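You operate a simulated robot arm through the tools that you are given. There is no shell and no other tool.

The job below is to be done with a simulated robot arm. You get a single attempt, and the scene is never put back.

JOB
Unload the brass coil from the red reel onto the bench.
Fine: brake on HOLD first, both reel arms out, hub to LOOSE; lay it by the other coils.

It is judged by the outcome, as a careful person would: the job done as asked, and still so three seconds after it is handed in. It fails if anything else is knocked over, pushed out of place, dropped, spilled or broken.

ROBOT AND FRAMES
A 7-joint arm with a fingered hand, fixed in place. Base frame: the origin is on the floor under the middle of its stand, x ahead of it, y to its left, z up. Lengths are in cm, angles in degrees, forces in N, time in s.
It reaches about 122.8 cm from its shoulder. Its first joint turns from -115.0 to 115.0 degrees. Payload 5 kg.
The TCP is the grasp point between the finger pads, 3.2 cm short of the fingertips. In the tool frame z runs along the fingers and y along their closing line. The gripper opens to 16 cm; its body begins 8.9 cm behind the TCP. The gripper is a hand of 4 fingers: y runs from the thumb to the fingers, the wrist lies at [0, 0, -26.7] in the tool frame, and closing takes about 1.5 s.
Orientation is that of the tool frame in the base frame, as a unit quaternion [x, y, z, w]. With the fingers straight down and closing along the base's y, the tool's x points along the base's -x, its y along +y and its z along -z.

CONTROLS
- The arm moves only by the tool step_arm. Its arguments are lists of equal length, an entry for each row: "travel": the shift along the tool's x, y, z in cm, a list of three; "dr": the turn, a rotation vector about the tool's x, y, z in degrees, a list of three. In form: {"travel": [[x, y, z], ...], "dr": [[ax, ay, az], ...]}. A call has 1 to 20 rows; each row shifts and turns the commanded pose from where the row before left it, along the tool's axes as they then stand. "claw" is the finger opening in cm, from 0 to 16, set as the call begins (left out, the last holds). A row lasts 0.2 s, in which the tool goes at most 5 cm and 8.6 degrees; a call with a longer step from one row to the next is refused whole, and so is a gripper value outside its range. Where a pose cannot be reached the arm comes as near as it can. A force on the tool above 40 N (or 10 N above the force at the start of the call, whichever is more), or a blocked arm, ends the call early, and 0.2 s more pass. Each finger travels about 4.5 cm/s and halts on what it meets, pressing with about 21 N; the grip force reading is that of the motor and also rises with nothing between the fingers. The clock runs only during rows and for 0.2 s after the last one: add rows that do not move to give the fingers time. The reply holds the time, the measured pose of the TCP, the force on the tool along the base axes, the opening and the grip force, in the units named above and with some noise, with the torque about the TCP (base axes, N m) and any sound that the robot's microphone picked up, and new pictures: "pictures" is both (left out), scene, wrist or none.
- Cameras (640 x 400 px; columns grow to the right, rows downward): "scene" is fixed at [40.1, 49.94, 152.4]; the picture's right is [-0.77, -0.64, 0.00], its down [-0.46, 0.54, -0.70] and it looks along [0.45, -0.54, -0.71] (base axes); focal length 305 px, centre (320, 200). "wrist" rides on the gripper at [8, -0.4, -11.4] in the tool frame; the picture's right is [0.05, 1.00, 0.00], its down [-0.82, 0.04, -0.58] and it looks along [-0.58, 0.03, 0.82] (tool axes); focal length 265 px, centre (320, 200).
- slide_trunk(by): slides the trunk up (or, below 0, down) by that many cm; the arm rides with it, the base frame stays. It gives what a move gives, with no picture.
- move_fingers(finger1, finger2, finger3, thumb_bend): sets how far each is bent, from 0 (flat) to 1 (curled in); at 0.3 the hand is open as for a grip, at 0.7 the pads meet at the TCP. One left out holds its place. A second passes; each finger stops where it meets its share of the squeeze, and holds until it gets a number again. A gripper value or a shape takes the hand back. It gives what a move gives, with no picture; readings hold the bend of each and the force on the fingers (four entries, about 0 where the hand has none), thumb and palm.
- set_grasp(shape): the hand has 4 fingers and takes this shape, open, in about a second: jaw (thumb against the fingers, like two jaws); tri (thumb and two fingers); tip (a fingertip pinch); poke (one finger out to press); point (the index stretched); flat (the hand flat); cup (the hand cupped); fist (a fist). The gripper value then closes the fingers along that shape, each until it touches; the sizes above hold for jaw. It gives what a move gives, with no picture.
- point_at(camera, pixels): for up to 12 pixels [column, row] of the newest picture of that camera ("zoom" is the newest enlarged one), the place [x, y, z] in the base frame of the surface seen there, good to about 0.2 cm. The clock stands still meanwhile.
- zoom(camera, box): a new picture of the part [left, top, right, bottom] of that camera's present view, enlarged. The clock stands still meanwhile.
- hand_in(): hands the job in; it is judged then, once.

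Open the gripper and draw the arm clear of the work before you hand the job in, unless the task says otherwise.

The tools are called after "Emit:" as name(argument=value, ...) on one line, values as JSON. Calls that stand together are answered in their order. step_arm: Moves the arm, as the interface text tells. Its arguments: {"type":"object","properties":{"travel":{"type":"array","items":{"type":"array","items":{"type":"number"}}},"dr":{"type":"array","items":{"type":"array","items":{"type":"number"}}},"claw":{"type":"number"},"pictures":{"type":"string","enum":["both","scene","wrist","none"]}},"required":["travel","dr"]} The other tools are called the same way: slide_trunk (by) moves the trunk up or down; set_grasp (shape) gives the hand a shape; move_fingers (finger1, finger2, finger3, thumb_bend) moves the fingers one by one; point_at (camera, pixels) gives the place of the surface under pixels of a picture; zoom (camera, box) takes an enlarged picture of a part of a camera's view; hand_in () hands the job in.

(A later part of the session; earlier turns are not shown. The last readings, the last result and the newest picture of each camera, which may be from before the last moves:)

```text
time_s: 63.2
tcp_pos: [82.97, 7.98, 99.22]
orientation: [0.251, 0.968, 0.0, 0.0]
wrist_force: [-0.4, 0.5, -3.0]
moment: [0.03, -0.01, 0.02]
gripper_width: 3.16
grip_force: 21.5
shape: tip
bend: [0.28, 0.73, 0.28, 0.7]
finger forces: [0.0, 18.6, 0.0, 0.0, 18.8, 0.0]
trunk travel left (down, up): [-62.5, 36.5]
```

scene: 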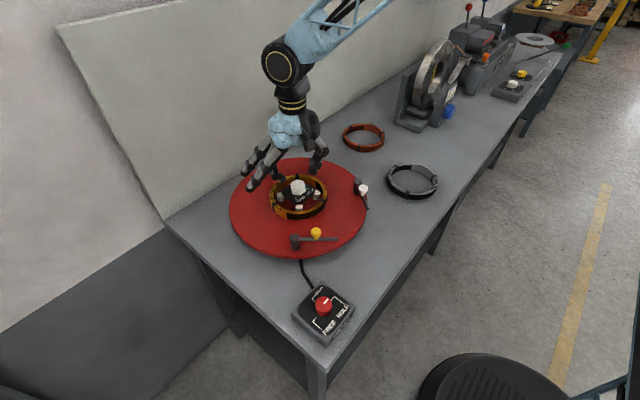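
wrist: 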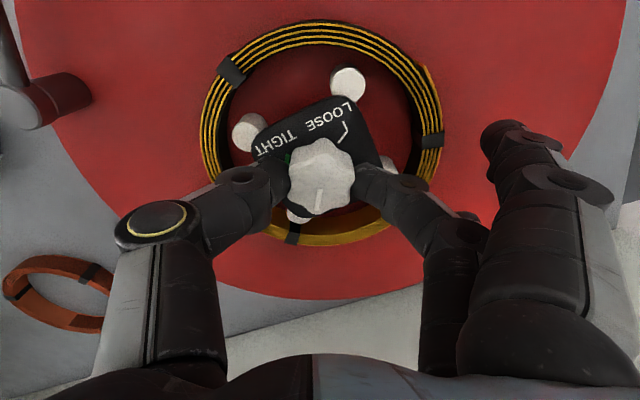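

Gripped again at ~18.7 N. I turn counter-clockwise 140° in one go and watch the torque.

Emit:
step_arm(travel=[[0, 0, 0], [0, 0, 0], [0, 0, 0], [0, 0, 0], [0, 0, 0], [0, 0, 0], [0, 0, 0], [0, 0, 0], [0, 0, 0], [0, 0, 0], [0, 0, 0], [0, 0, 0], [0, 0, 0], [0, 0, 0], [0, 0, 0], [0, 0, 0], [0, 0, 0], [0, 0, 0], [0, 0, 0], [0, 0, 0]], dr=[[0, 0, -7], [0, 0, -7], [0, 0, -7], [0, 0, -7], [0, 0, -7], [0, 0, -7], [0, 0, -7], [0, 0, -7], [0, 0, -7], [0, 0, -7], [0, 0, -7], [0, 0, -7], [0, 0, -7], [0, 0, -7], [0, 0, -7], [0, 0, -7], [0, 0, -7], [0, 0, -7], [0, 0, -7], [0, 0, 0]])

Emit:
zoom(camera="wrist", box=[220, 90, 420, 240])

```text
time_s: 67.4
tcp_pos: [82.91, 7.87, 99.32]
orientation: [0.788, -0.616, 0.0, 0.0]
wrist_force: [7.1, -2.9, 0.8]
moment: [-0.04, -0.16, -0.04]
gripper_width: 3.11
grip_force: 20.8
shape: tip
bend: [0.28, 0.73, 0.28, 0.7]
finger forces: [0.1, 18.0, 0.1, 0.0, 23.9, 0.0]
trunk travel left (down, up): [-62.5, 36.5]
```

scene: 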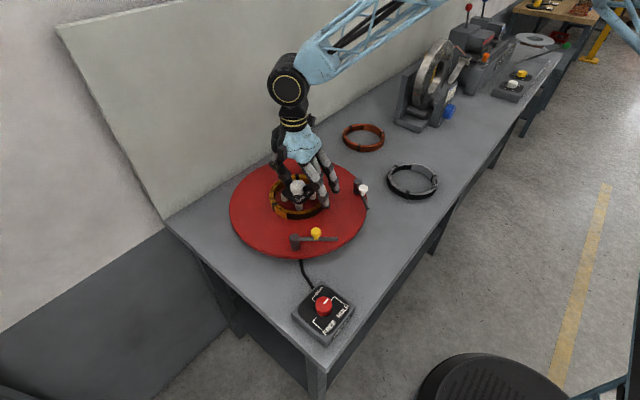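
wrist: 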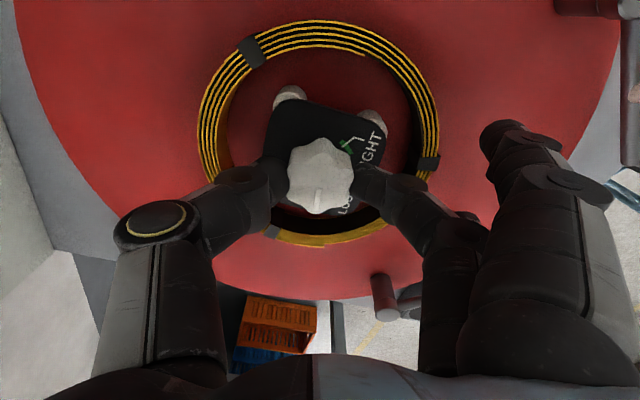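

```text
2.67 times, centred on (320, 165) of wrist
```

zoom: 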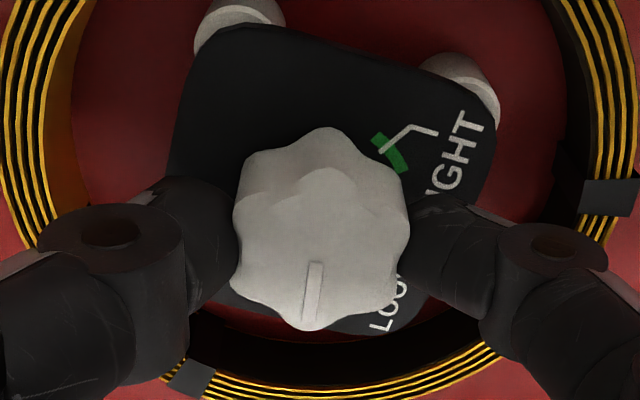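

The hub pins have drawn inward under the plate and the pointer is about 100°. I turn another 20° to reach LOOSE at ~120°.

Emit:
step_arm(travel=[[0, 0, 0], [0, 0, 0], [0, 0, 0], [0, 0, 0], [0, 0, 0]], dr=[[0, 0, -5], [0, 0, -5], [0, 0, -5], [0, 0, -5], [0, 0, 0]], pictures="wrist")

```text
time_s: 68.6
tcp_pos: [82.98, 7.97, 99.32]
orientation: [0.883, -0.47, 0.001, 0.001]
wrist_force: [7.1, -2.2, 1.3]
moment: [0.02, -0.18, 0.01]
gripper_width: 3.13
grip_force: 20.8
shape: tip
bend: [0.28, 0.73, 0.28, 0.7]
finger forces: [0.0, 18.4, 0.0, 0.0, 23.7, 0.0]
trunk travel left (down, up): [-62.5, 36.5]
```

wrist: 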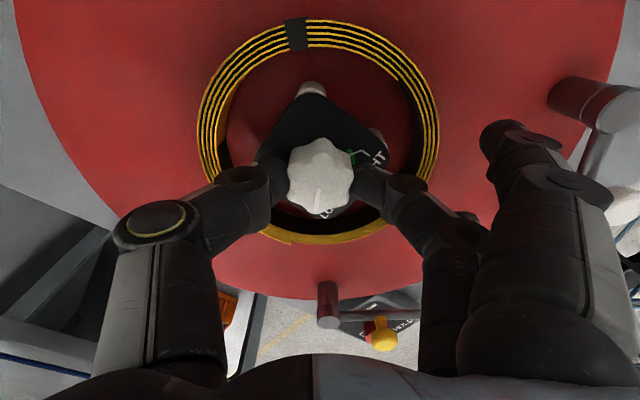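

The knob still follows. I release, rise and inspect the pointer against the LOOSE tick.

Emit:
step_arm(travel=[[0, 0, 0], [0, 0, 0], [0, 0, 0], [0, 0, 0], [0, 0, -2], [0, 0, -3], [0, 0, -4], [0, 0, 0]], dr=[[0, 0, 0], [0, 0, 0], [0, 0, 0], [0, 0, 0], [0, 0, 0], [0, 0, 0], [0, 0, 0], [0, 0, 0]], claw=6)

Emit:
zoom(camera="wrist", box=[230, 60, 410, 180])

```text
time_s: 70.4
tcp_pos: [82.9, 7.86, 108.42]
orientation: [0.882, -0.47, 0.0, 0.0]
wrist_force: [0.0, -0.8, -1.1]
moment: [0.01, 0.0, 0.01]
gripper_width: 5.92
grip_force: 0.1
shape: tip
bend: [0.01, 0.73, 0.01, 0.7]
finger forces: [0.0, 0.0, 0.0, 0.0, 0.1, 0.0]
trunk travel left (down, up): [-62.5, 36.5]
```

scene: 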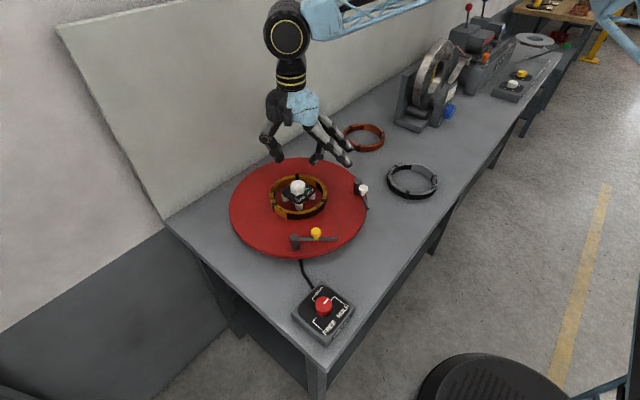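
wrist: 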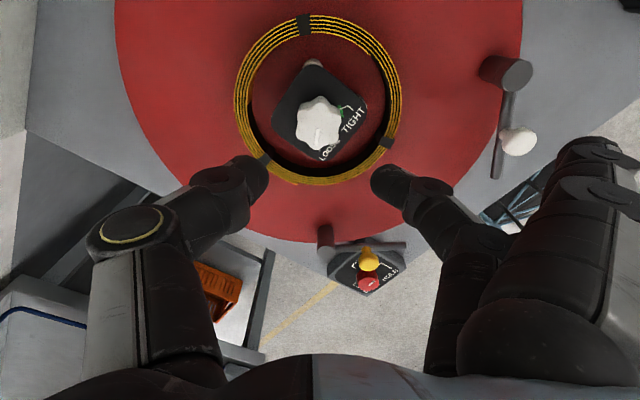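

```text
3.33 times, centred on (320, 120) of wrist
```

zoom: 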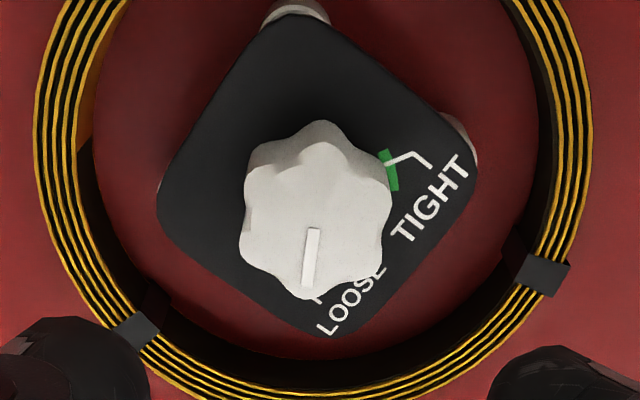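

The pointer (zoom (312,232)-(308,283)) points toward the LOOSE tick. I verify with the scene zoom and measurements.

Emit:
point_at(camera="zoom", pixels=[[313, 232], [308, 282], [318, 298], [392, 163], [412, 155], [300, 12], [95, 240], [590, 190]])

Emit:
zoom(camera="scene", box=[262, 165, 332, 225])

```text
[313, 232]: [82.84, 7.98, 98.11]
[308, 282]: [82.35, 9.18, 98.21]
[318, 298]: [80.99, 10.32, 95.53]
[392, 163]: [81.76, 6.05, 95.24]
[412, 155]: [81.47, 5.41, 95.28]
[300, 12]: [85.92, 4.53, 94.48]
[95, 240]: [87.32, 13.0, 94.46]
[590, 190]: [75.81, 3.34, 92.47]
```

```text
6.67 times, centred on (297, 195) of scene
```

zoom: 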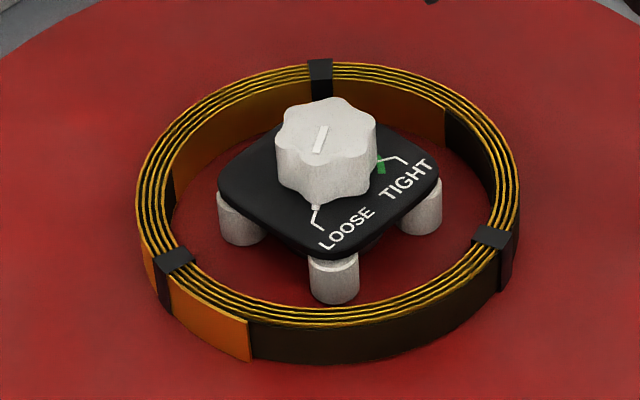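

The pointer is at 112°, with its skirt mark on the LOOSE tick, and the pins are retracted. Now I measure the coil's outer and inner rim to plan a grip across its diameter.

Emit:
point_at(camera="zoom", pixels=[[139, 200], [516, 195], [365, 64], [288, 323], [158, 205], [496, 200], [362, 76], [288, 312], [210, 300], [470, 280], [200, 340], [480, 100]])

Emit:
point_at(camera="wrist", pixels=[[235, 105], [401, 100], [320, 15], [325, 183], [244, 105], [390, 100], [318, 27], [323, 172]])

```text
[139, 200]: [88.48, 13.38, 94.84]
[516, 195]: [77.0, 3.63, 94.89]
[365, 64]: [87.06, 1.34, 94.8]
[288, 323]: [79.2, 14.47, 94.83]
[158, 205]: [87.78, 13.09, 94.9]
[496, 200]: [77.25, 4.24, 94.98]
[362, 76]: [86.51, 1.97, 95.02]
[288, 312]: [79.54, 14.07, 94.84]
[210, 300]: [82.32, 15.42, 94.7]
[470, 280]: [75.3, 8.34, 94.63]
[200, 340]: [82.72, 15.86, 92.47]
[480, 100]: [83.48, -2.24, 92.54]
```

```text
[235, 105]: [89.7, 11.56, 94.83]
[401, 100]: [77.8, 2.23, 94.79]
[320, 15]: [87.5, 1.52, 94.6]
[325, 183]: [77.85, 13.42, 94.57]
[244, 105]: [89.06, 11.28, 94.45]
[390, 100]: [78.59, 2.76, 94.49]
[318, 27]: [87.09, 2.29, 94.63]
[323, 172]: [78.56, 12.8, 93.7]
```

The coil is ~15.3 cm across, centred near (83.0, 7.85), top z≈94.7. Before lifting I survey the bench around the other coils for a laying spot.

Emit:
zoom(camera="scene", box=[320, 60, 520, 220])

Emit:
point_at(camera="scene", pixels=[[397, 122], [412, 130], [425, 130], [450, 118], [440, 150], [460, 150], [470, 175], [450, 195], [383, 160], [365, 180], [420, 160], [490, 130]])

```text
2.50 times, centred on (420, 140) of scene
```

zoom: 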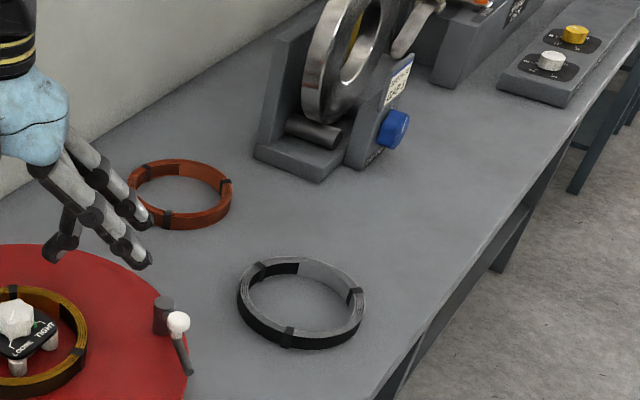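

```text
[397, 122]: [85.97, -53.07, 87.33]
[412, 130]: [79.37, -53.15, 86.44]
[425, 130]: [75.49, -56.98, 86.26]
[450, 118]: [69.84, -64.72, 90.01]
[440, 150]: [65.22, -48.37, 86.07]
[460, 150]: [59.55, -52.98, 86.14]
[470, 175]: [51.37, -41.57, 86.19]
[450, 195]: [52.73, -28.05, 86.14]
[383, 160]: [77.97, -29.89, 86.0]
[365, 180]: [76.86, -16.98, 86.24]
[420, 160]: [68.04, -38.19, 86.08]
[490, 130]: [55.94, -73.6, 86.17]
```

The bench near (68, -43.5) is free: ~20 cm from the black coil's centre, ~23 cm from the red one and clear of the machine. Now I switch the hand to the jaw shape and rotate it to φ≈27°, which avoids the coil's black ties.

Emit:
set_grasp(shape="jaw")

Emit:
step_arm(travel=[[0, 0, 0], [0, 0, 0], [0, 0, 0], [0, 0, 0], [0, 0, 0], [0, 0, 0], [0, 0, 0], [0, 0, 0], [0, 0, 0], [0, 0, 0], [0, 0, 0], [0, 0, 0], [0, 0, 0]], dr=[[0, 0, 8.1], [0, 0, 8.1], [0, 0, 8.1], [0, 0, 8.1], [0, 0, 8.1], [0, 0, 8.1], [0, 0, 8.1], [0, 0, 8.1], [0, 0, 8.1], [0, 0, 8.1], [0, 0, 8.1], [0, 0, 8.1], [0, 0, 0]], claw=16)

Emit:
zoom(camera="scene", box=[220, 60, 400, 260])

```text
time_s: 71.3
tcp_pos: [82.81, 7.79, 108.28]
orientation: [0.883, -0.47, 0.0, 0.0]
wrist_force: [0.6, 0.3, 0.4]
moment: [-0.01, -0.01, 0.01]
gripper_width: 16.0
grip_force: 0.2
shape: jaw
bend: [0.3, 0.3, 0.3, 0.3]
finger forces: [0.1, 0.1, 0.1, 0.0, 0.1, 0.0]
trunk travel left (down, up): [-62.5, 36.5]
```

```text
time_s: 74.1
tcp_pos: [82.8, 7.97, 108.37]
orientation: [-0.23, 0.973, 0.0, 0.0]
wrist_force: [1.2, -1.3, 1.4]
moment: [0.02, 0.0, 0.01]
gripper_width: 16.02
grip_force: 0.1
shape: jaw
bend: [0.3, 0.3, 0.3, 0.3]
finger forces: [0.0, 0.0, 0.0, 0.0, 0.0, 0.0]
trunk travel left (down, up): [-62.5, 36.5]
```

scene: 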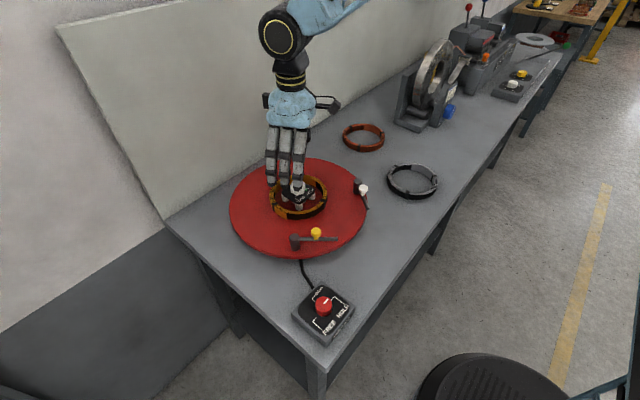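
wrist: 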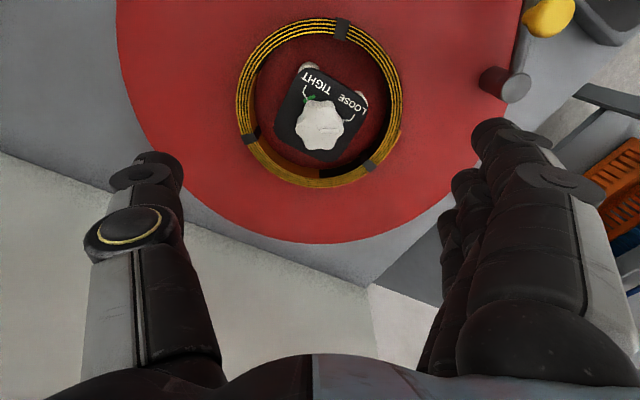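

```text
2.00 times, centred on (310, 160) of scene
```

zoom: 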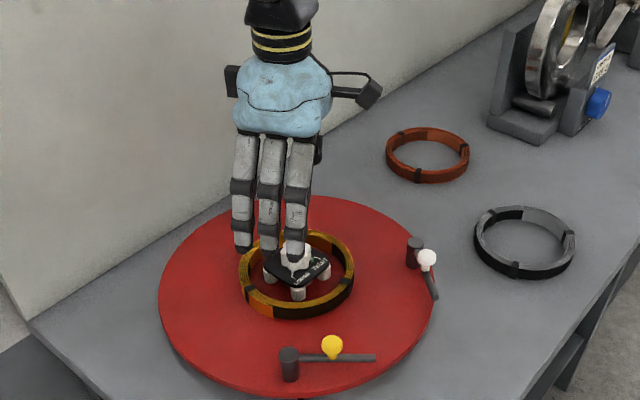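

In the open jaw, the thumb tip is at (155,165) and the fingertips at (490,130) in the wrist view. I measure them to see the true gap at the tips.

Emit:
point_at(camera="wrist", pixels=[[155, 155], [178, 165], [182, 185], [178, 215], [478, 125], [474, 140], [490, 122], [455, 175], [460, 200], [445, 215], [443, 235]])

Emit:
point_at(camera="zoom", pixels=[[243, 245], [268, 240], [294, 248], [241, 215], [268, 210], [295, 215], [244, 160]])

```text
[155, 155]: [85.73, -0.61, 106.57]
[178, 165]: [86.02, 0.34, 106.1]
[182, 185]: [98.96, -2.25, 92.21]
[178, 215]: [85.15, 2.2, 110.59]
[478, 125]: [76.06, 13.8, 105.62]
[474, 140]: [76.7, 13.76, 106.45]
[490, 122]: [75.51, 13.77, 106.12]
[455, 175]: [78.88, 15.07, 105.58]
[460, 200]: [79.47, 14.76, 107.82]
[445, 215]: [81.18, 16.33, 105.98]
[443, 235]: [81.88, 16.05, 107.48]
```

```text
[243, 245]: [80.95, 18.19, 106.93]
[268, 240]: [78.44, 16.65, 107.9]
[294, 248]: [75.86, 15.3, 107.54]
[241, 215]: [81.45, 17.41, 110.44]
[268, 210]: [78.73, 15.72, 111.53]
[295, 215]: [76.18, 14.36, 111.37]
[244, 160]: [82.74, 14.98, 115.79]
```

The tip gap at full opening is ~16.4 cm versus a 15.3 cm coil, so centring matters. I zoom on the coil from the wrist camera to fit its centre precisely.

Emit:
zoom(camera="wrist", box=[220, 10, 420, 200])

```text
2.11 times, centred on (320, 105) of wrist
```

zoom: 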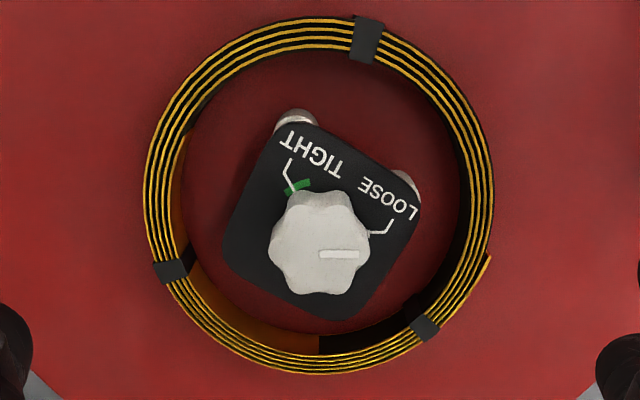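

I sample points along the middle of the coil's top rim to fit its circle.

Emit:
point_at(camera="zoom", pixels=[[158, 195], [480, 190], [232, 58], [438, 80], [300, 360], [205, 315], [455, 280], [310, 30], [148, 195], [490, 190], [310, 20], [300, 372]])

```text
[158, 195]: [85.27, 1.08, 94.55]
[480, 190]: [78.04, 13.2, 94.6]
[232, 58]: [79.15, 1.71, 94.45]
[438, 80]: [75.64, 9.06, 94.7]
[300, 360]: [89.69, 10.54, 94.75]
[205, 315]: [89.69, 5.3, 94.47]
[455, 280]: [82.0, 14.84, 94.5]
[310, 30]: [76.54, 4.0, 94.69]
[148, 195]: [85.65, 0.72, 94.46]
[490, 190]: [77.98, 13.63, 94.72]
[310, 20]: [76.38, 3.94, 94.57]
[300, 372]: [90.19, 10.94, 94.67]
```

The fit gives the coil centre at (82.8, 7.8) with outer radius ≈7.6. I spread the fingers slightly wider with move_fingers, then descend to z≈97.

Emit:
move_fingers(finger1=0.27, finger2=0.27, finger3=0.27, thumb_bend=0.27)

Emit:
step_arm(travel=[[0.05, -0.04, 2.5], [0.04, -0.03, 2.5], [0, 0, 2.5], [0, 0, 2], [0, 0, 1.2], [0, 0, 0.6], [0, 0, 0]], dr=[[0, 0, 0], [0, 0, 0], [0, 0, 0], [0, 0, 0], [0, 0, 0], [0, 0, 0], [0, 0, 0]])

Emit:
zoom(camera="scene", box=[230, 130, 370, 230])

```text
time_s: 75.1
tcp_pos: [82.86, 7.94, 108.13]
orientation: [-0.231, 0.973, 0.001, -0.001]
wrist_force: [0.3, -0.4, 0.0]
moment: [0.02, -0.01, 0.02]
gripper_width: 17.76
grip_force: 0.0
shape: fingers
bend: [0.27, 0.27, 0.27, 0.27]
finger forces: [0.1, 0.1, 0.0, 0.1, 0.0, 0.1]
trunk travel left (down, up): [-62.5, 36.5]
```

```text
time_s: 76.7
tcp_pos: [82.93, 7.94, 96.96]
orientation: [-0.231, 0.973, 0.001, 0.001]
wrist_force: [0.2, -0.3, -0.4]
moment: [-0.04, -0.02, 0.0]
gripper_width: 17.78
grip_force: 0.0
shape: fingers
bend: [0.27, 0.27, 0.27, 0.27]
finger forces: [0.0, 0.0, 0.1, 0.0, 0.0, 0.0]
trunk travel left (down, up): [-62.5, 36.5]
```

scene: 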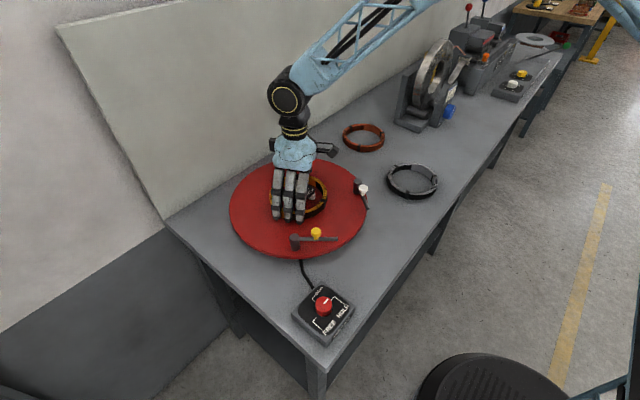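
wrist: 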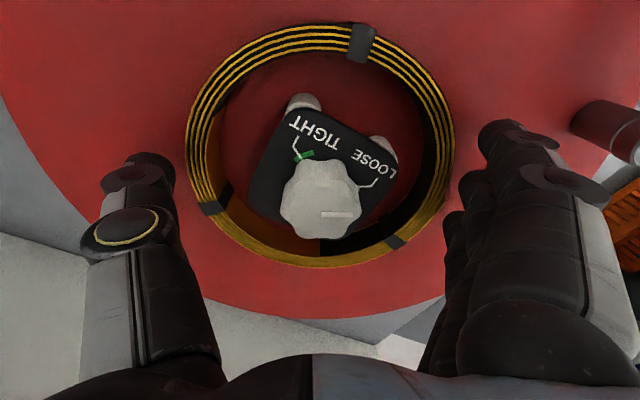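

```text
4.00 times, centred on (300, 180) of scene
```

zoom: 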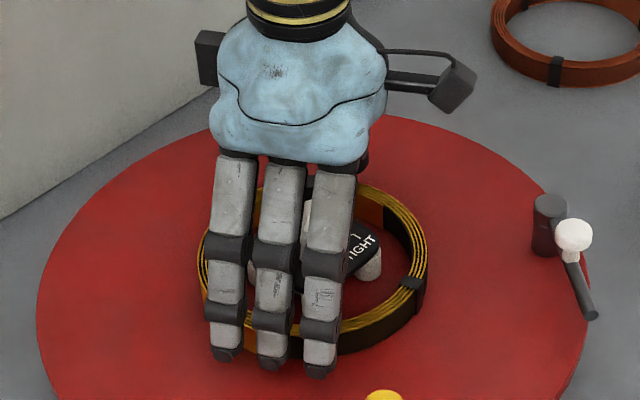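

The thumb (150,170) and fingers (480,150) straddle the coil with clearance. I lower another 0.9 cm so the tips are just above the disc, then close on the coil.

Emit:
step_arm(travel=[[0, 0, 0.5], [0, 0, 0.4], [0, 0, 0]], dr=[[0, 0, 0], [0, 0, 0], [0, 0, 0]], pictures="none")

Emit:
step_arm(travel=[[0, 0, 0], [0, 0, 0], [0, 0, 0], [0, 0, 0], [0, 0, 0], [0, 0, 0]], dr=[[0, 0, 0], [0, 0, 0], [0, 0, 0], [0, 0, 0], [0, 0, 0], [0, 0, 0]], claw=12)

Emit:
zoom(camera="scene", box=[230, 130, 370, 230])

```text
time_s: 77.5
tcp_pos: [82.96, 7.88, 96.08]
orientation: [-0.231, 0.973, 0.0, 0.001]
wrist_force: [0.4, 0.5, 0.2]
moment: [-0.02, 0.03, 0.01]
gripper_width: 17.75
grip_force: 0.1
shape: fingers
bend: [0.27, 0.27, 0.27, 0.27]
finger forces: [0.1, 0.0, 0.0, 0.0, 0.0, 0.0]
trunk travel left (down, up): [-62.5, 36.5]
```

```text
time_s: 78.9
tcp_pos: [82.91, 7.93, 96.12]
orientation: [-0.231, 0.973, 0.001, 0.0]
wrist_force: [-1.1, -0.9, 0.4]
moment: [0.01, 0.04, 0.0]
gripper_width: 14.82
grip_force: 20.9
shape: jaw
bend: [0.51, 0.39, 0.5, 0.37]
finger forces: [5.8, 7.3, 6.3, 0.1, 20.2, 0.0]
trunk travel left (down, up): [-62.5, 36.5]
```

scene: 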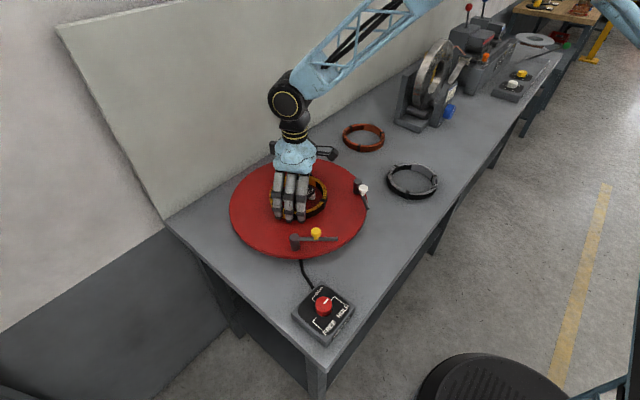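
wrist: 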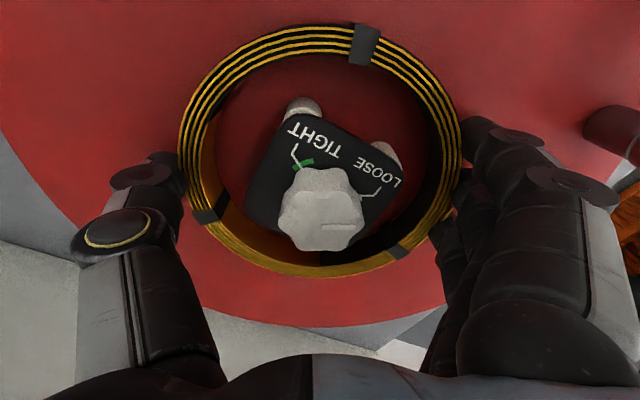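

```text
4.00 times, centred on (300, 180) of scene
```

zoom: 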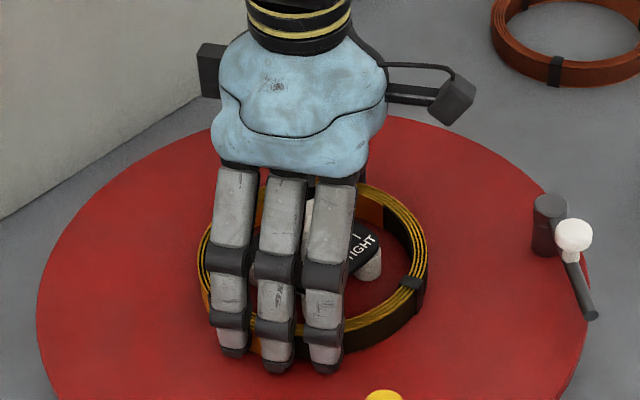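

All three fingers (≈6–7 N each) and thumb (20 N) press on the coil. I lift a small 0.6 cm to see if the coil follows level.

Emit:
step_arm(travel=[[0, 0, -0.2], [0, 0, -0.2], [0, 0, -0.2], [0, 0, 0], [0, 0, 0]], dr=[[0, 0, 0], [0, 0, 0], [0, 0, 0], [0, 0, 0], [0, 0, 0]])

Emit:
point_at(camera="wrist", pixels=[[196, 150], [450, 145], [320, 30], [325, 270], [240, 80], [410, 80]])

Emit:
zoom(camera="scene", box=[230, 130, 370, 230])

```text
time_s: 80.1
tcp_pos: [82.9, 7.87, 96.67]
orientation: [-0.231, 0.973, 0.0, 0.0]
wrist_force: [1.0, -0.5, -3.3]
moment: [-0.03, 0.0, 0.01]
gripper_width: 14.86
grip_force: 20.3
shape: jaw
bend: [0.51, 0.39, 0.5, 0.37]
finger forces: [5.8, 7.5, 6.6, 0.0, 20.2, 0.1]
trunk travel left (down, up): [-62.5, 36.5]
```

scene: 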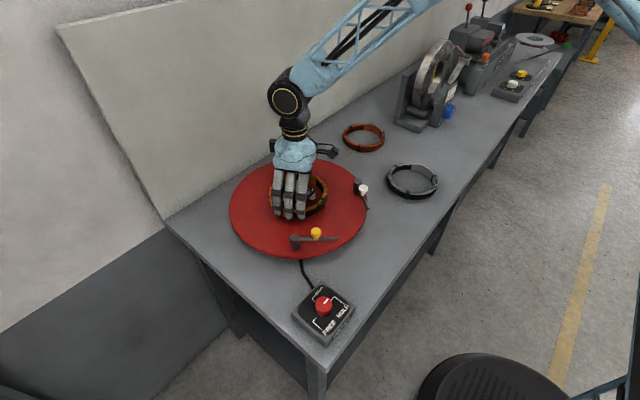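
wrist: 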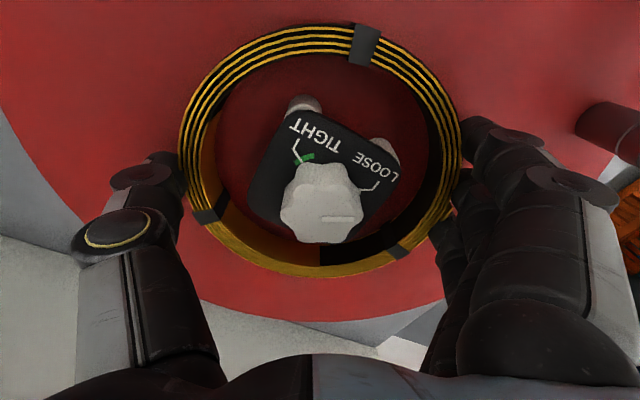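

```text
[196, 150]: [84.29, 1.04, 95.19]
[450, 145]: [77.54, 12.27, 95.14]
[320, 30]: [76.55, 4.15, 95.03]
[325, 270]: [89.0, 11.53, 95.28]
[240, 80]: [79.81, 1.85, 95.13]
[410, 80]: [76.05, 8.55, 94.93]
```

```text
4.00 times, centred on (300, 180) of scene
```

zoom: 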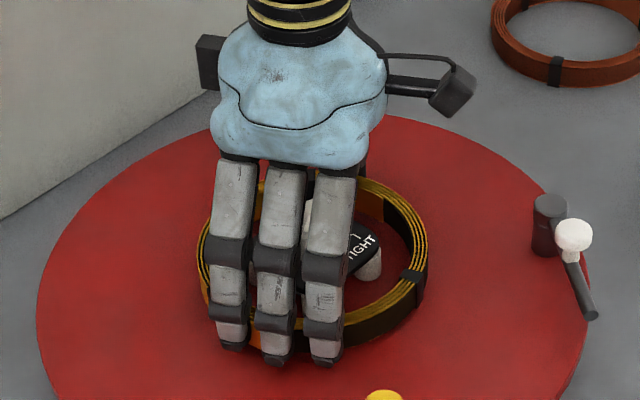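

The coil has risen with the hand (rim z≈95.1, load 3.3 N ≈ 0.33 kg) and stays level. I lift slowly to clear the hub knob and arm knobs.

Emit:
step_arm(travel=[[0, 0, -0.4], [0, 0, -0.6], [0, 0, -0.8], [0, 0, -1], [0, 0, -1], [0, 0, -1], [0, 0, -1], [0, 0, -1], [0, 0, -1], [0, 0, -1], [0, 0, -0.8], [0, 0, -0.5], [0, 0, 0]], dr=[[0, 0, 0], [0, 0, 0], [0, 0, 0], [0, 0, 0], [0, 0, 0], [0, 0, 0], [0, 0, 0], [0, 0, 0], [0, 0, 0], [0, 0, 0], [0, 0, 0], [0, 0, 0], [0, 0, 0]])

Emit:
point_at(camera="wrist", pixels=[[196, 150], [450, 145], [320, 30], [325, 270]])

```text
time_s: 82.9
tcp_pos: [82.83, 7.8, 106.8]
orientation: [-0.231, 0.973, -0.001, 0.001]
wrist_force: [0.2, 0.1, -3.7]
moment: [0.0, 0.03, -0.02]
gripper_width: 14.8
grip_force: 20.3
shape: jaw
bend: [0.51, 0.39, 0.5, 0.37]
finger forces: [6.0, 7.6, 6.6, 0.0, 20.2, 0.0]
trunk travel left (down, up): [-62.5, 36.5]
```

scene: 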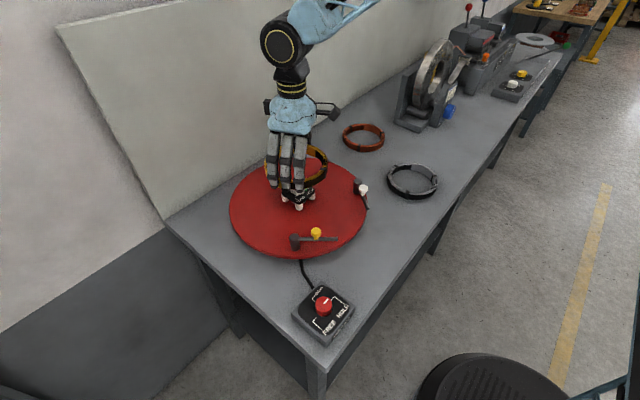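
wrist: 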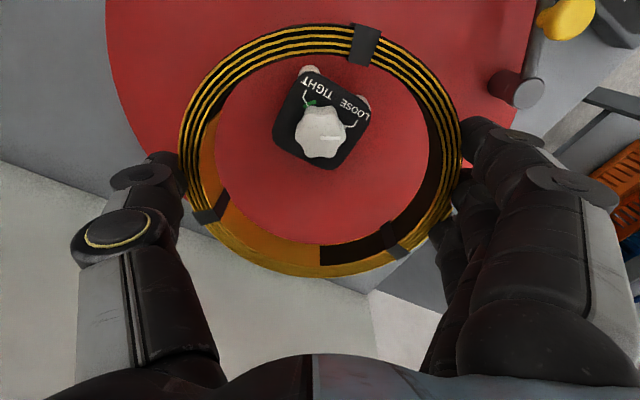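

```text
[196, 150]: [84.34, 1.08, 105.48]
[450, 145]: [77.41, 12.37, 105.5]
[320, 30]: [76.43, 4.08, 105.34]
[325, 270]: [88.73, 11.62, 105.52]
```

The coil hangs level (rim z≈105.4, bottom ≈103.3), clear of everything on the reel. I carry it toward the free spot, first 30 cm of the way.

Emit:
step_arm(travel=[[0.678, -0.734, 0], [1.356, -1.468, 0], [2.034, -2.202, 0], [2.373, -2.569, 0], [2.373, -2.569, 0], [2.373, -2.569, 0], [2.373, -2.569, 0], [2.373, -2.569, 0], [2.373, -2.569, 0], [1.356, -1.468, 0], [0.678, -0.734, 0], [0, 0, 0]], dr=[[0, 0, 0], [0, 0, 0], [0, 0, 0], [0, 0, 0], [0, 0, 0], [0, 0, 0], [0, 0, 0], [0, 0, 0], [0, 0, 0], [0, 0, 0], [0, 0, 0], [0, 0, 0]])

```text
time_s: 85.5
tcp_pos: [74.63, -20.96, 106.82]
orientation: [-0.231, 0.973, 0.0, 0.0]
wrist_force: [0.1, 0.3, -3.6]
moment: [-0.01, -0.02, 0.03]
gripper_width: 14.87
grip_force: 20.7
shape: jaw
bend: [0.51, 0.39, 0.5, 0.37]
finger forces: [6.0, 7.6, 6.6, 0.1, 20.1, 0.0]
trunk travel left (down, up): [-62.5, 36.5]
```

scene: 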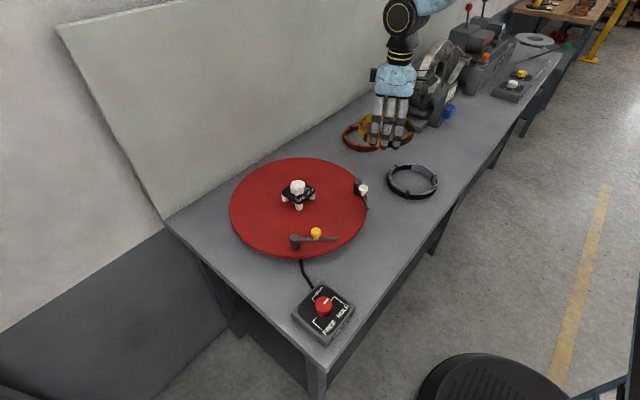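
wrist: 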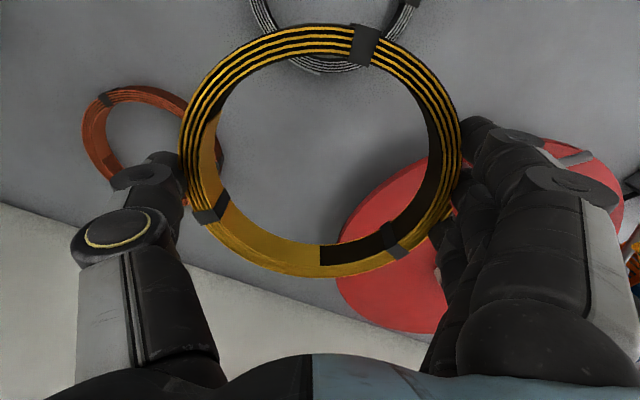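

The grip is steady. Before going on I measure the black coil, red coil and machine edges precisely from the scene view.

Emit:
zoom(camera="scene", box=[340, 60, 520, 220])

Emit:
point_at(camera="scene", pixels=[[388, 179], [437, 181], [412, 166], [412, 193], [345, 134], [350, 145], [410, 131], [398, 124], [430, 127], [448, 112], [425, 80], [455, 95]])

```text
2.50 times, centred on (430, 140) of scene
```

zoom: 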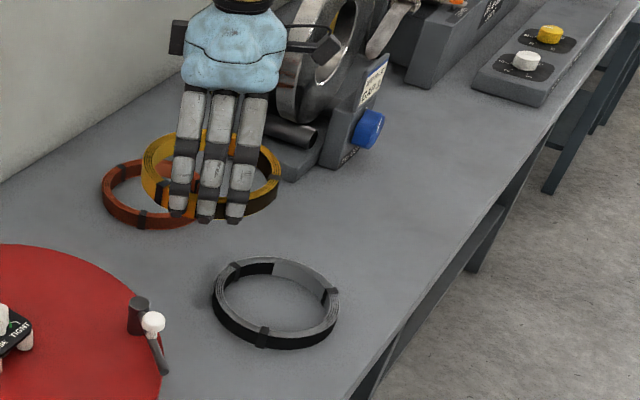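

```text
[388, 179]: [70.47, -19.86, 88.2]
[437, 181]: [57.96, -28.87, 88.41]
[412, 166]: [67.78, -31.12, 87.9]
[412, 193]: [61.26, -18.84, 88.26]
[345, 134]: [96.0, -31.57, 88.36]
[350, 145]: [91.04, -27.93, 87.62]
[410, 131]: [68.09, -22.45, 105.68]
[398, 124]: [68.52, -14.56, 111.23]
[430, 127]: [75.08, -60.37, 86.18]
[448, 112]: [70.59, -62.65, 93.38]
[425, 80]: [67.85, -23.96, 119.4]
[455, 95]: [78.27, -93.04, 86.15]
```

All clear: black coil centre is (64.3,-24.6), the machine's near corner ≈(79,-53). I carry on the remaining 23.5 cm to above (68,-43.5).

Emit:
step_arm(travel=[[0.682, -0.731, 0], [1.364, -1.462, 0], [2.046, -2.193, 0], [2.387, -2.559, 0], [2.387, -2.559, 0], [2.387, -2.559, 0], [2.046, -2.193, 0], [1.7, -1.83, 0], [1.03, -1.1, 0], [0, 0, 0]], dr=[[0, 0, 0], [0, 0, 0], [0, 0, 0], [0, 0, 0], [0, 0, 0], [0, 0, 0], [0, 0, 0], [0, 0, 0], [0, 0, 0], [0, 0, 0]])

```text
time_s: 87.7
tcp_pos: [68.09, -43.57, 106.7]
orientation: [-0.23, 0.973, 0.0, 0.0]
wrist_force: [-0.5, -0.3, -5.1]
moment: [-0.02, 0.02, 0.04]
gripper_width: 14.85
grip_force: 21.5
shape: jaw
bend: [0.51, 0.39, 0.5, 0.37]
finger forces: [6.1, 7.4, 6.6, 0.0, 20.1, 0.0]
trunk travel left (down, up): [-62.5, 36.5]
```

scene: 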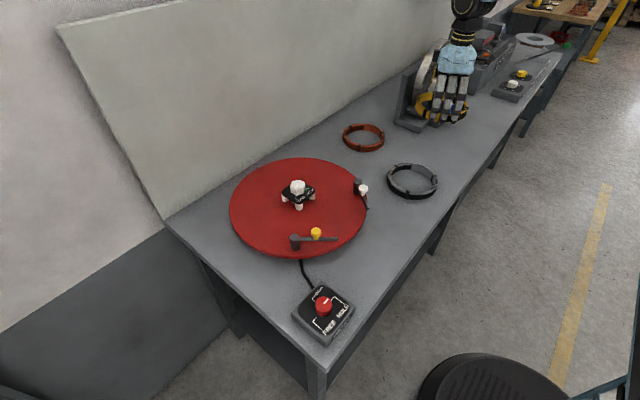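
wrist: 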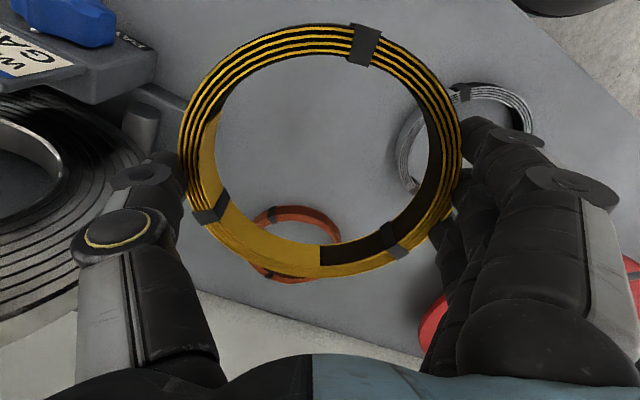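

I am above the spot; the machine's wheel and block show at left (30,200) and (100,50). I measure them before rotating the hand.

Emit:
point_at(camera="wrist", pixels=[[60, 25], [115, 30], [155, 75], [145, 115], [130, 130], [100, 100], [40, 140], [20, 100], [60, 250], [180, 110], [450, 95], [300, 275]])

```text
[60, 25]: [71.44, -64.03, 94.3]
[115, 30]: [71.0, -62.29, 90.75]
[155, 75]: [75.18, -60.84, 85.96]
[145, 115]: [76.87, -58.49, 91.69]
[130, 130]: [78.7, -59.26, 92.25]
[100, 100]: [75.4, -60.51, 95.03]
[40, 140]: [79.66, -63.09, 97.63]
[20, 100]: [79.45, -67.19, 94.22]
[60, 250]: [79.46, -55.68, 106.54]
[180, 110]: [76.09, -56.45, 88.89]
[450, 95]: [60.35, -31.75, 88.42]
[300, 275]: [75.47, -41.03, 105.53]
```

The machine wheel is ~10 cm beyond where the thumb will be. I rotate the hand to φ≈80° so the fingers and thumb lie along x, away from the other coils, shifting slightly to (67.5,-43).

Emit:
step_arm(travel=[[0.28, 0.78, 0], [0, 0, 0], [0, 0, 0], [0, 0, 0], [0, 0, 0], [0, 0, 0], [0, 0, 0], [0, 0, 0], [0, 0, 0]], dr=[[0, 0, -4], [0, 0, -7], [0, 0, -7.5], [0, 0, -7.5], [0, 0, -7.5], [0, 0, -7.5], [0, 0, -7], [0, 0, -5.4], [0, 0, 0]])

```text
time_s: 89.7
tcp_pos: [67.44, -42.99, 106.67]
orientation: [-0.644, 0.765, -0.001, 0.0]
wrist_force: [-0.3, -0.3, -3.8]
moment: [0.0, 0.04, 0.01]
gripper_width: 14.82
grip_force: 20.8
shape: jaw
bend: [0.51, 0.39, 0.5, 0.37]
finger forces: [6.1, 7.5, 6.7, 0.0, 20.1, 0.1]
trunk travel left (down, up): [-62.5, 36.5]
```

scene: 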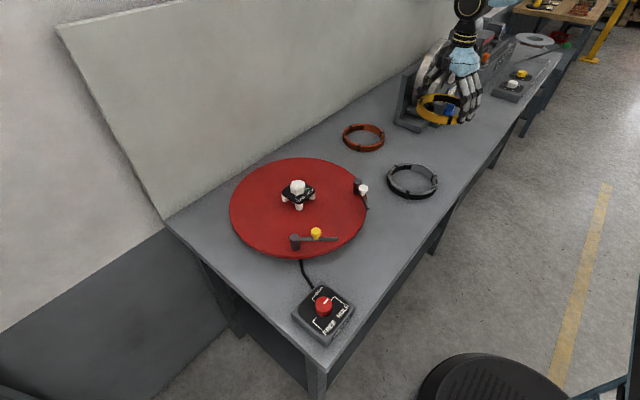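
wrist: 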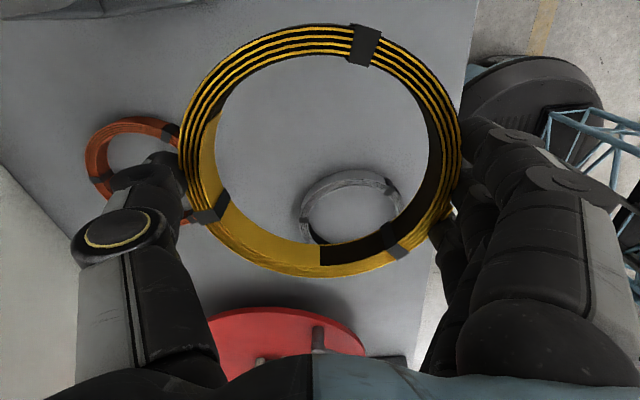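

The orientation is right, with the bench clear beneath the coil. I lower it to about 1 cm above the bench.

Emit:
step_arm(travel=[[0, 0, 0.8], [0, 0, 1.5], [0, 0, 2], [0, 0, 2], [0, 0, 2], [0, 0, 2], [0, 0, 2], [0, 0, 1.6], [0, 0, 1.2], [0, 0, 0.7], [0, 0, 0.27], [0, 0, 0]], dr=[[0, 0, 0], [0, 0, 0], [0, 0, 0], [0, 0, 0], [0, 0, 0], [0, 0, 0], [0, 0, 0], [0, 0, 0], [0, 0, 0], [0, 0, 0], [0, 0, 0], [0, 0, 0]])

Emit:
zoom(camera="scene", box=[360, 60, 520, 200])

Emit:
point_at(camera="wrist", pixels=[[196, 150], [450, 145], [320, 30], [325, 270], [320, 150]])

```text
time_s: 92.3
tcp_pos: [67.45, -43.06, 90.75]
orientation: [-0.644, 0.765, 0.0, 0.001]
wrist_force: [0.2, -0.2, -3.3]
moment: [0.01, -0.02, 0.03]
gripper_width: 14.83
grip_force: 20.5
shape: jaw
bend: [0.51, 0.39, 0.5, 0.37]
finger forces: [6.2, 7.5, 6.8, 0.0, 20.1, 0.1]
trunk travel left (down, up): [-62.5, 36.5]
```

scene: 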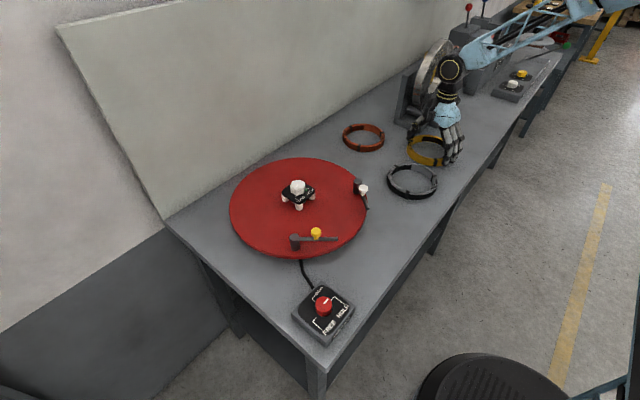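
wrist: 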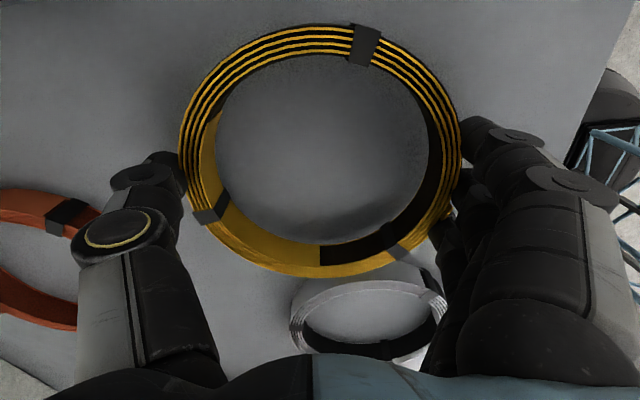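

```text
2.86 times, centred on (440, 130) of scene
```

zoom: 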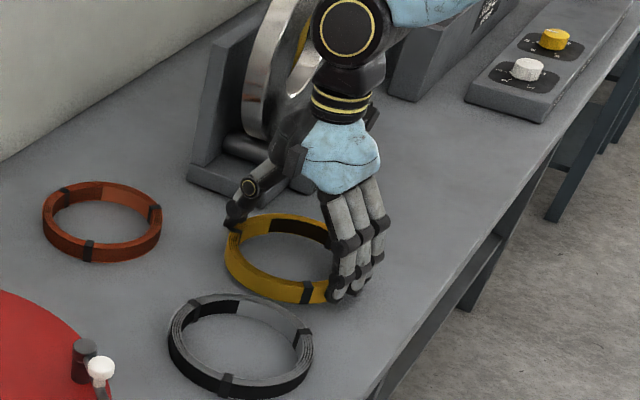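

```text
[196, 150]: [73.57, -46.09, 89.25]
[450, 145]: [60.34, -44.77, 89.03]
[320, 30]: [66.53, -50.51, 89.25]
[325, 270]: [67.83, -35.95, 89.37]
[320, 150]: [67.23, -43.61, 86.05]
```

The coil rim is at z≈89.2, so its underside is ~0.95 cm above the bench (86.1). I lower gently 0.8 cm and read the force.

Emit:
step_arm(travel=[[0, 0, 0.3], [0, 0, 0.3], [0, 0, 0.2], [0, 0, 0]], dr=[[0, 0, 0], [0, 0, 0], [0, 0, 0], [0, 0, 0]], pictures="none")

```text
time_s: 93.3
tcp_pos: [67.43, -43.08, 89.9]
orientation: [-0.644, 0.765, 0.0, 0.0]
wrist_force: [0.0, 0.3, -4.4]
moment: [0.03, -0.02, -0.01]
gripper_width: 14.82
grip_force: 21.5
shape: jaw
bend: [0.51, 0.39, 0.5, 0.37]
finger forces: [6.2, 7.6, 6.8, 0.0, 20.2, 0.1]
trunk travel left (down, up): [-62.5, 36.5]
```

No contact yet (-4 N is still the coil's weight). I lower in 0.1 cm rows until the bench takes the load.

Emit:
step_arm(travel=[[0, 0, 0.1], [0, 0, 0.1], [0, 0, 0]], dr=[[0, 0, 0], [0, 0, 0], [0, 0, 0]], pictures="none")

```text
time_s: 94.1
tcp_pos: [67.38, -42.94, 89.69]
orientation: [-0.643, 0.766, 0.0, -0.001]
wrist_force: [0.0, -0.1, -1.6]
moment: [0.01, 0.12, -0.02]
gripper_width: 14.83
grip_force: 20.7
shape: jaw
bend: [0.51, 0.39, 0.5, 0.37]
finger forces: [6.2, 7.4, 6.7, 0.1, 20.0, 0.0]
trunk travel left (down, up): [-62.5, 36.5]
```

The load dropped to -1.6 N: first contact with the bench. I lower 0.1 cm more to seat it.

Emit:
step_arm(travel=[[0, 0, 0.08], [0, 0, 0.05], [0, 0, 0]], dr=[[0, 0, 0], [0, 0, 0], [0, 0, 0]], pictures="wrist")

Emit:
point_at(camera="wrist", pixels=[[196, 150], [450, 145], [320, 30], [325, 270], [320, 150]])

```text
time_s: 94.9
tcp_pos: [67.48, -43.11, 89.63]
orientation: [-0.643, 0.766, -0.001, 0.001]
wrist_force: [1.2, -0.7, 7.3]
moment: [0.04, 0.33, -0.01]
gripper_width: 14.83
grip_force: 21.3
shape: jaw
bend: [0.51, 0.39, 0.5, 0.37]
finger forces: [6.3, 7.1, 6.6, 0.0, 20.8, 0.0]
trunk travel left (down, up): [-62.5, 36.5]
```

wrist: 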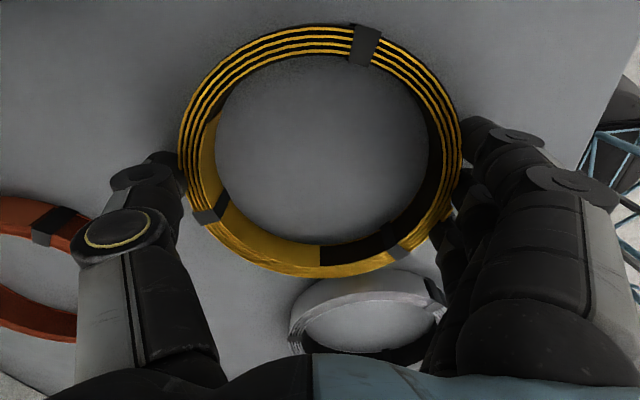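

```text
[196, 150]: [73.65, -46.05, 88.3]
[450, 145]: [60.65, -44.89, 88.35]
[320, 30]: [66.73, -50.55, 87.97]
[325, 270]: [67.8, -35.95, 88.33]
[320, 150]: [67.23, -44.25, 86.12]
```

The coil rests flat on the bench (rim 88.0–88.35, +7 N seating force). I open the fingers fully and then a bit wider.

Emit:
step_arm(travel=[[0, 0, 0], [0, 0, 0], [0, 0, 0], [0, 0, 0]], dr=[[0, 0, 0], [0, 0, 0], [0, 0, 0], [0, 0, 0]], claw=16, pictures="none")

Emit:
move_fingers(finger1=0.27, finger2=0.27, finger3=0.27, thumb_bend=0.27)

Emit:
step_arm(travel=[[0, 0, 0]], dr=[[0, 0, 0]])

```text
time_s: 95.9
tcp_pos: [67.25, -42.92, 89.58]
orientation: [-0.643, 0.765, 0.0, 0.0]
wrist_force: [-0.7, 0.5, 0.6]
moment: [-0.02, -0.02, 0.02]
gripper_width: 16.0
grip_force: 0.1
shape: jaw
bend: [0.3, 0.3, 0.3, 0.3]
finger forces: [0.0, 0.0, 0.0, 0.0, 0.0, 0.1]
trunk travel left (down, up): [-62.5, 36.5]
```

```text
time_s: 96.9
tcp_pos: [67.43, -42.92, 89.5]
orientation: [-0.643, 0.766, -0.001, 0.0]
wrist_force: [0.2, -0.3, 0.3]
moment: [-0.01, -0.02, 0.02]
gripper_width: 17.76
grip_force: 0.1
shape: fingers
bend: [0.27, 0.27, 0.27, 0.27]
finger forces: [0.0, 0.0, 0.0, 0.0, 0.0, 0.0]
trunk travel left (down, up): [-62.5, 36.5]
```

```text
time_s: 97.3
tcp_pos: [67.35, -42.97, 89.51]
orientation: [-0.643, 0.765, 0.001, 0.0]
wrist_force: [0.5, -0.1, -0.1]
moment: [0.02, -0.05, 0.01]
gripper_width: 17.75
grip_force: 0.1
shape: fingers
bend: [0.27, 0.27, 0.27, 0.27]
finger forces: [0.1, 0.0, 0.0, 0.0, 0.0, 0.0]
trunk travel left (down, up): [-62.5, 36.5]
```

scene: 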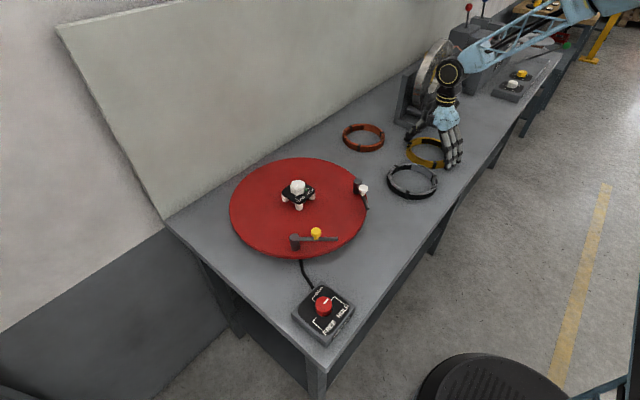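
wrist: 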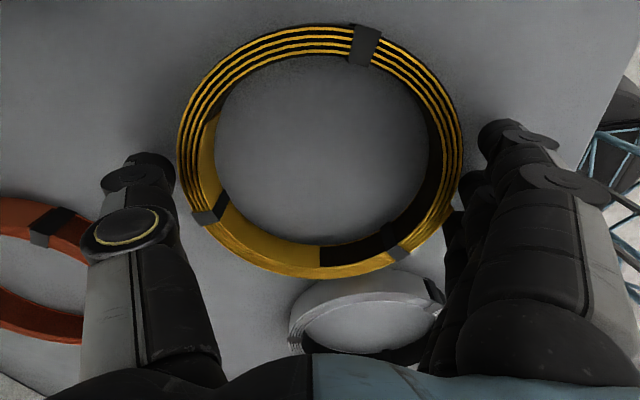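

The fingers are off the coil on both sides (thumb (140,170), fingers (490,150)). I rise straight up, slowly at first.

Emit:
step_arm(travel=[[0, 0, -0.5], [0, 0, -1], [0, 0, -1.5], [0, 0, -2], [0, 0, -3], [0, 0, -3.5], [0, 0, -4], [0, 0, -4], [0, 0, -4], [0, 0, 0]], dr=[[0, 0, 0], [0, 0, 0], [0, 0, 0], [0, 0, 0], [0, 0, 0], [0, 0, 0], [0, 0, 0], [0, 0, 0], [0, 0, 0], [0, 0, 0]])

```text
time_s: 99.5
tcp_pos: [67.38, -42.98, 112.92]
orientation: [-0.644, 0.765, 0.0, -0.001]
wrist_force: [-0.7, -0.4, -0.3]
moment: [0.01, 0.03, 0.0]
gripper_width: 17.77
grip_force: 0.1
shape: fingers
bend: [0.27, 0.27, 0.27, 0.27]
finger forces: [0.0, 0.0, 0.0, 0.0, 0.1, 0.0]
trunk travel left (down, up): [-62.5, 36.5]
```

scene: 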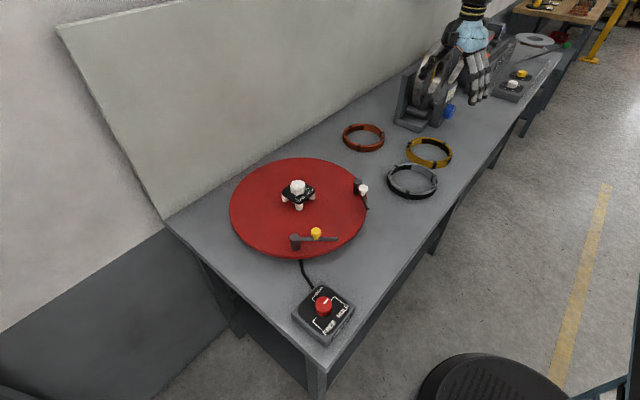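
wrist: 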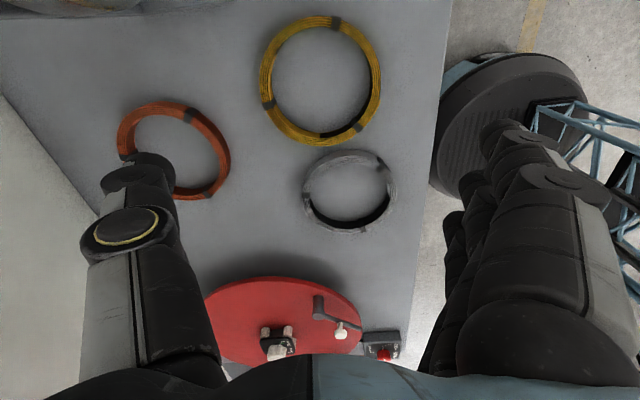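

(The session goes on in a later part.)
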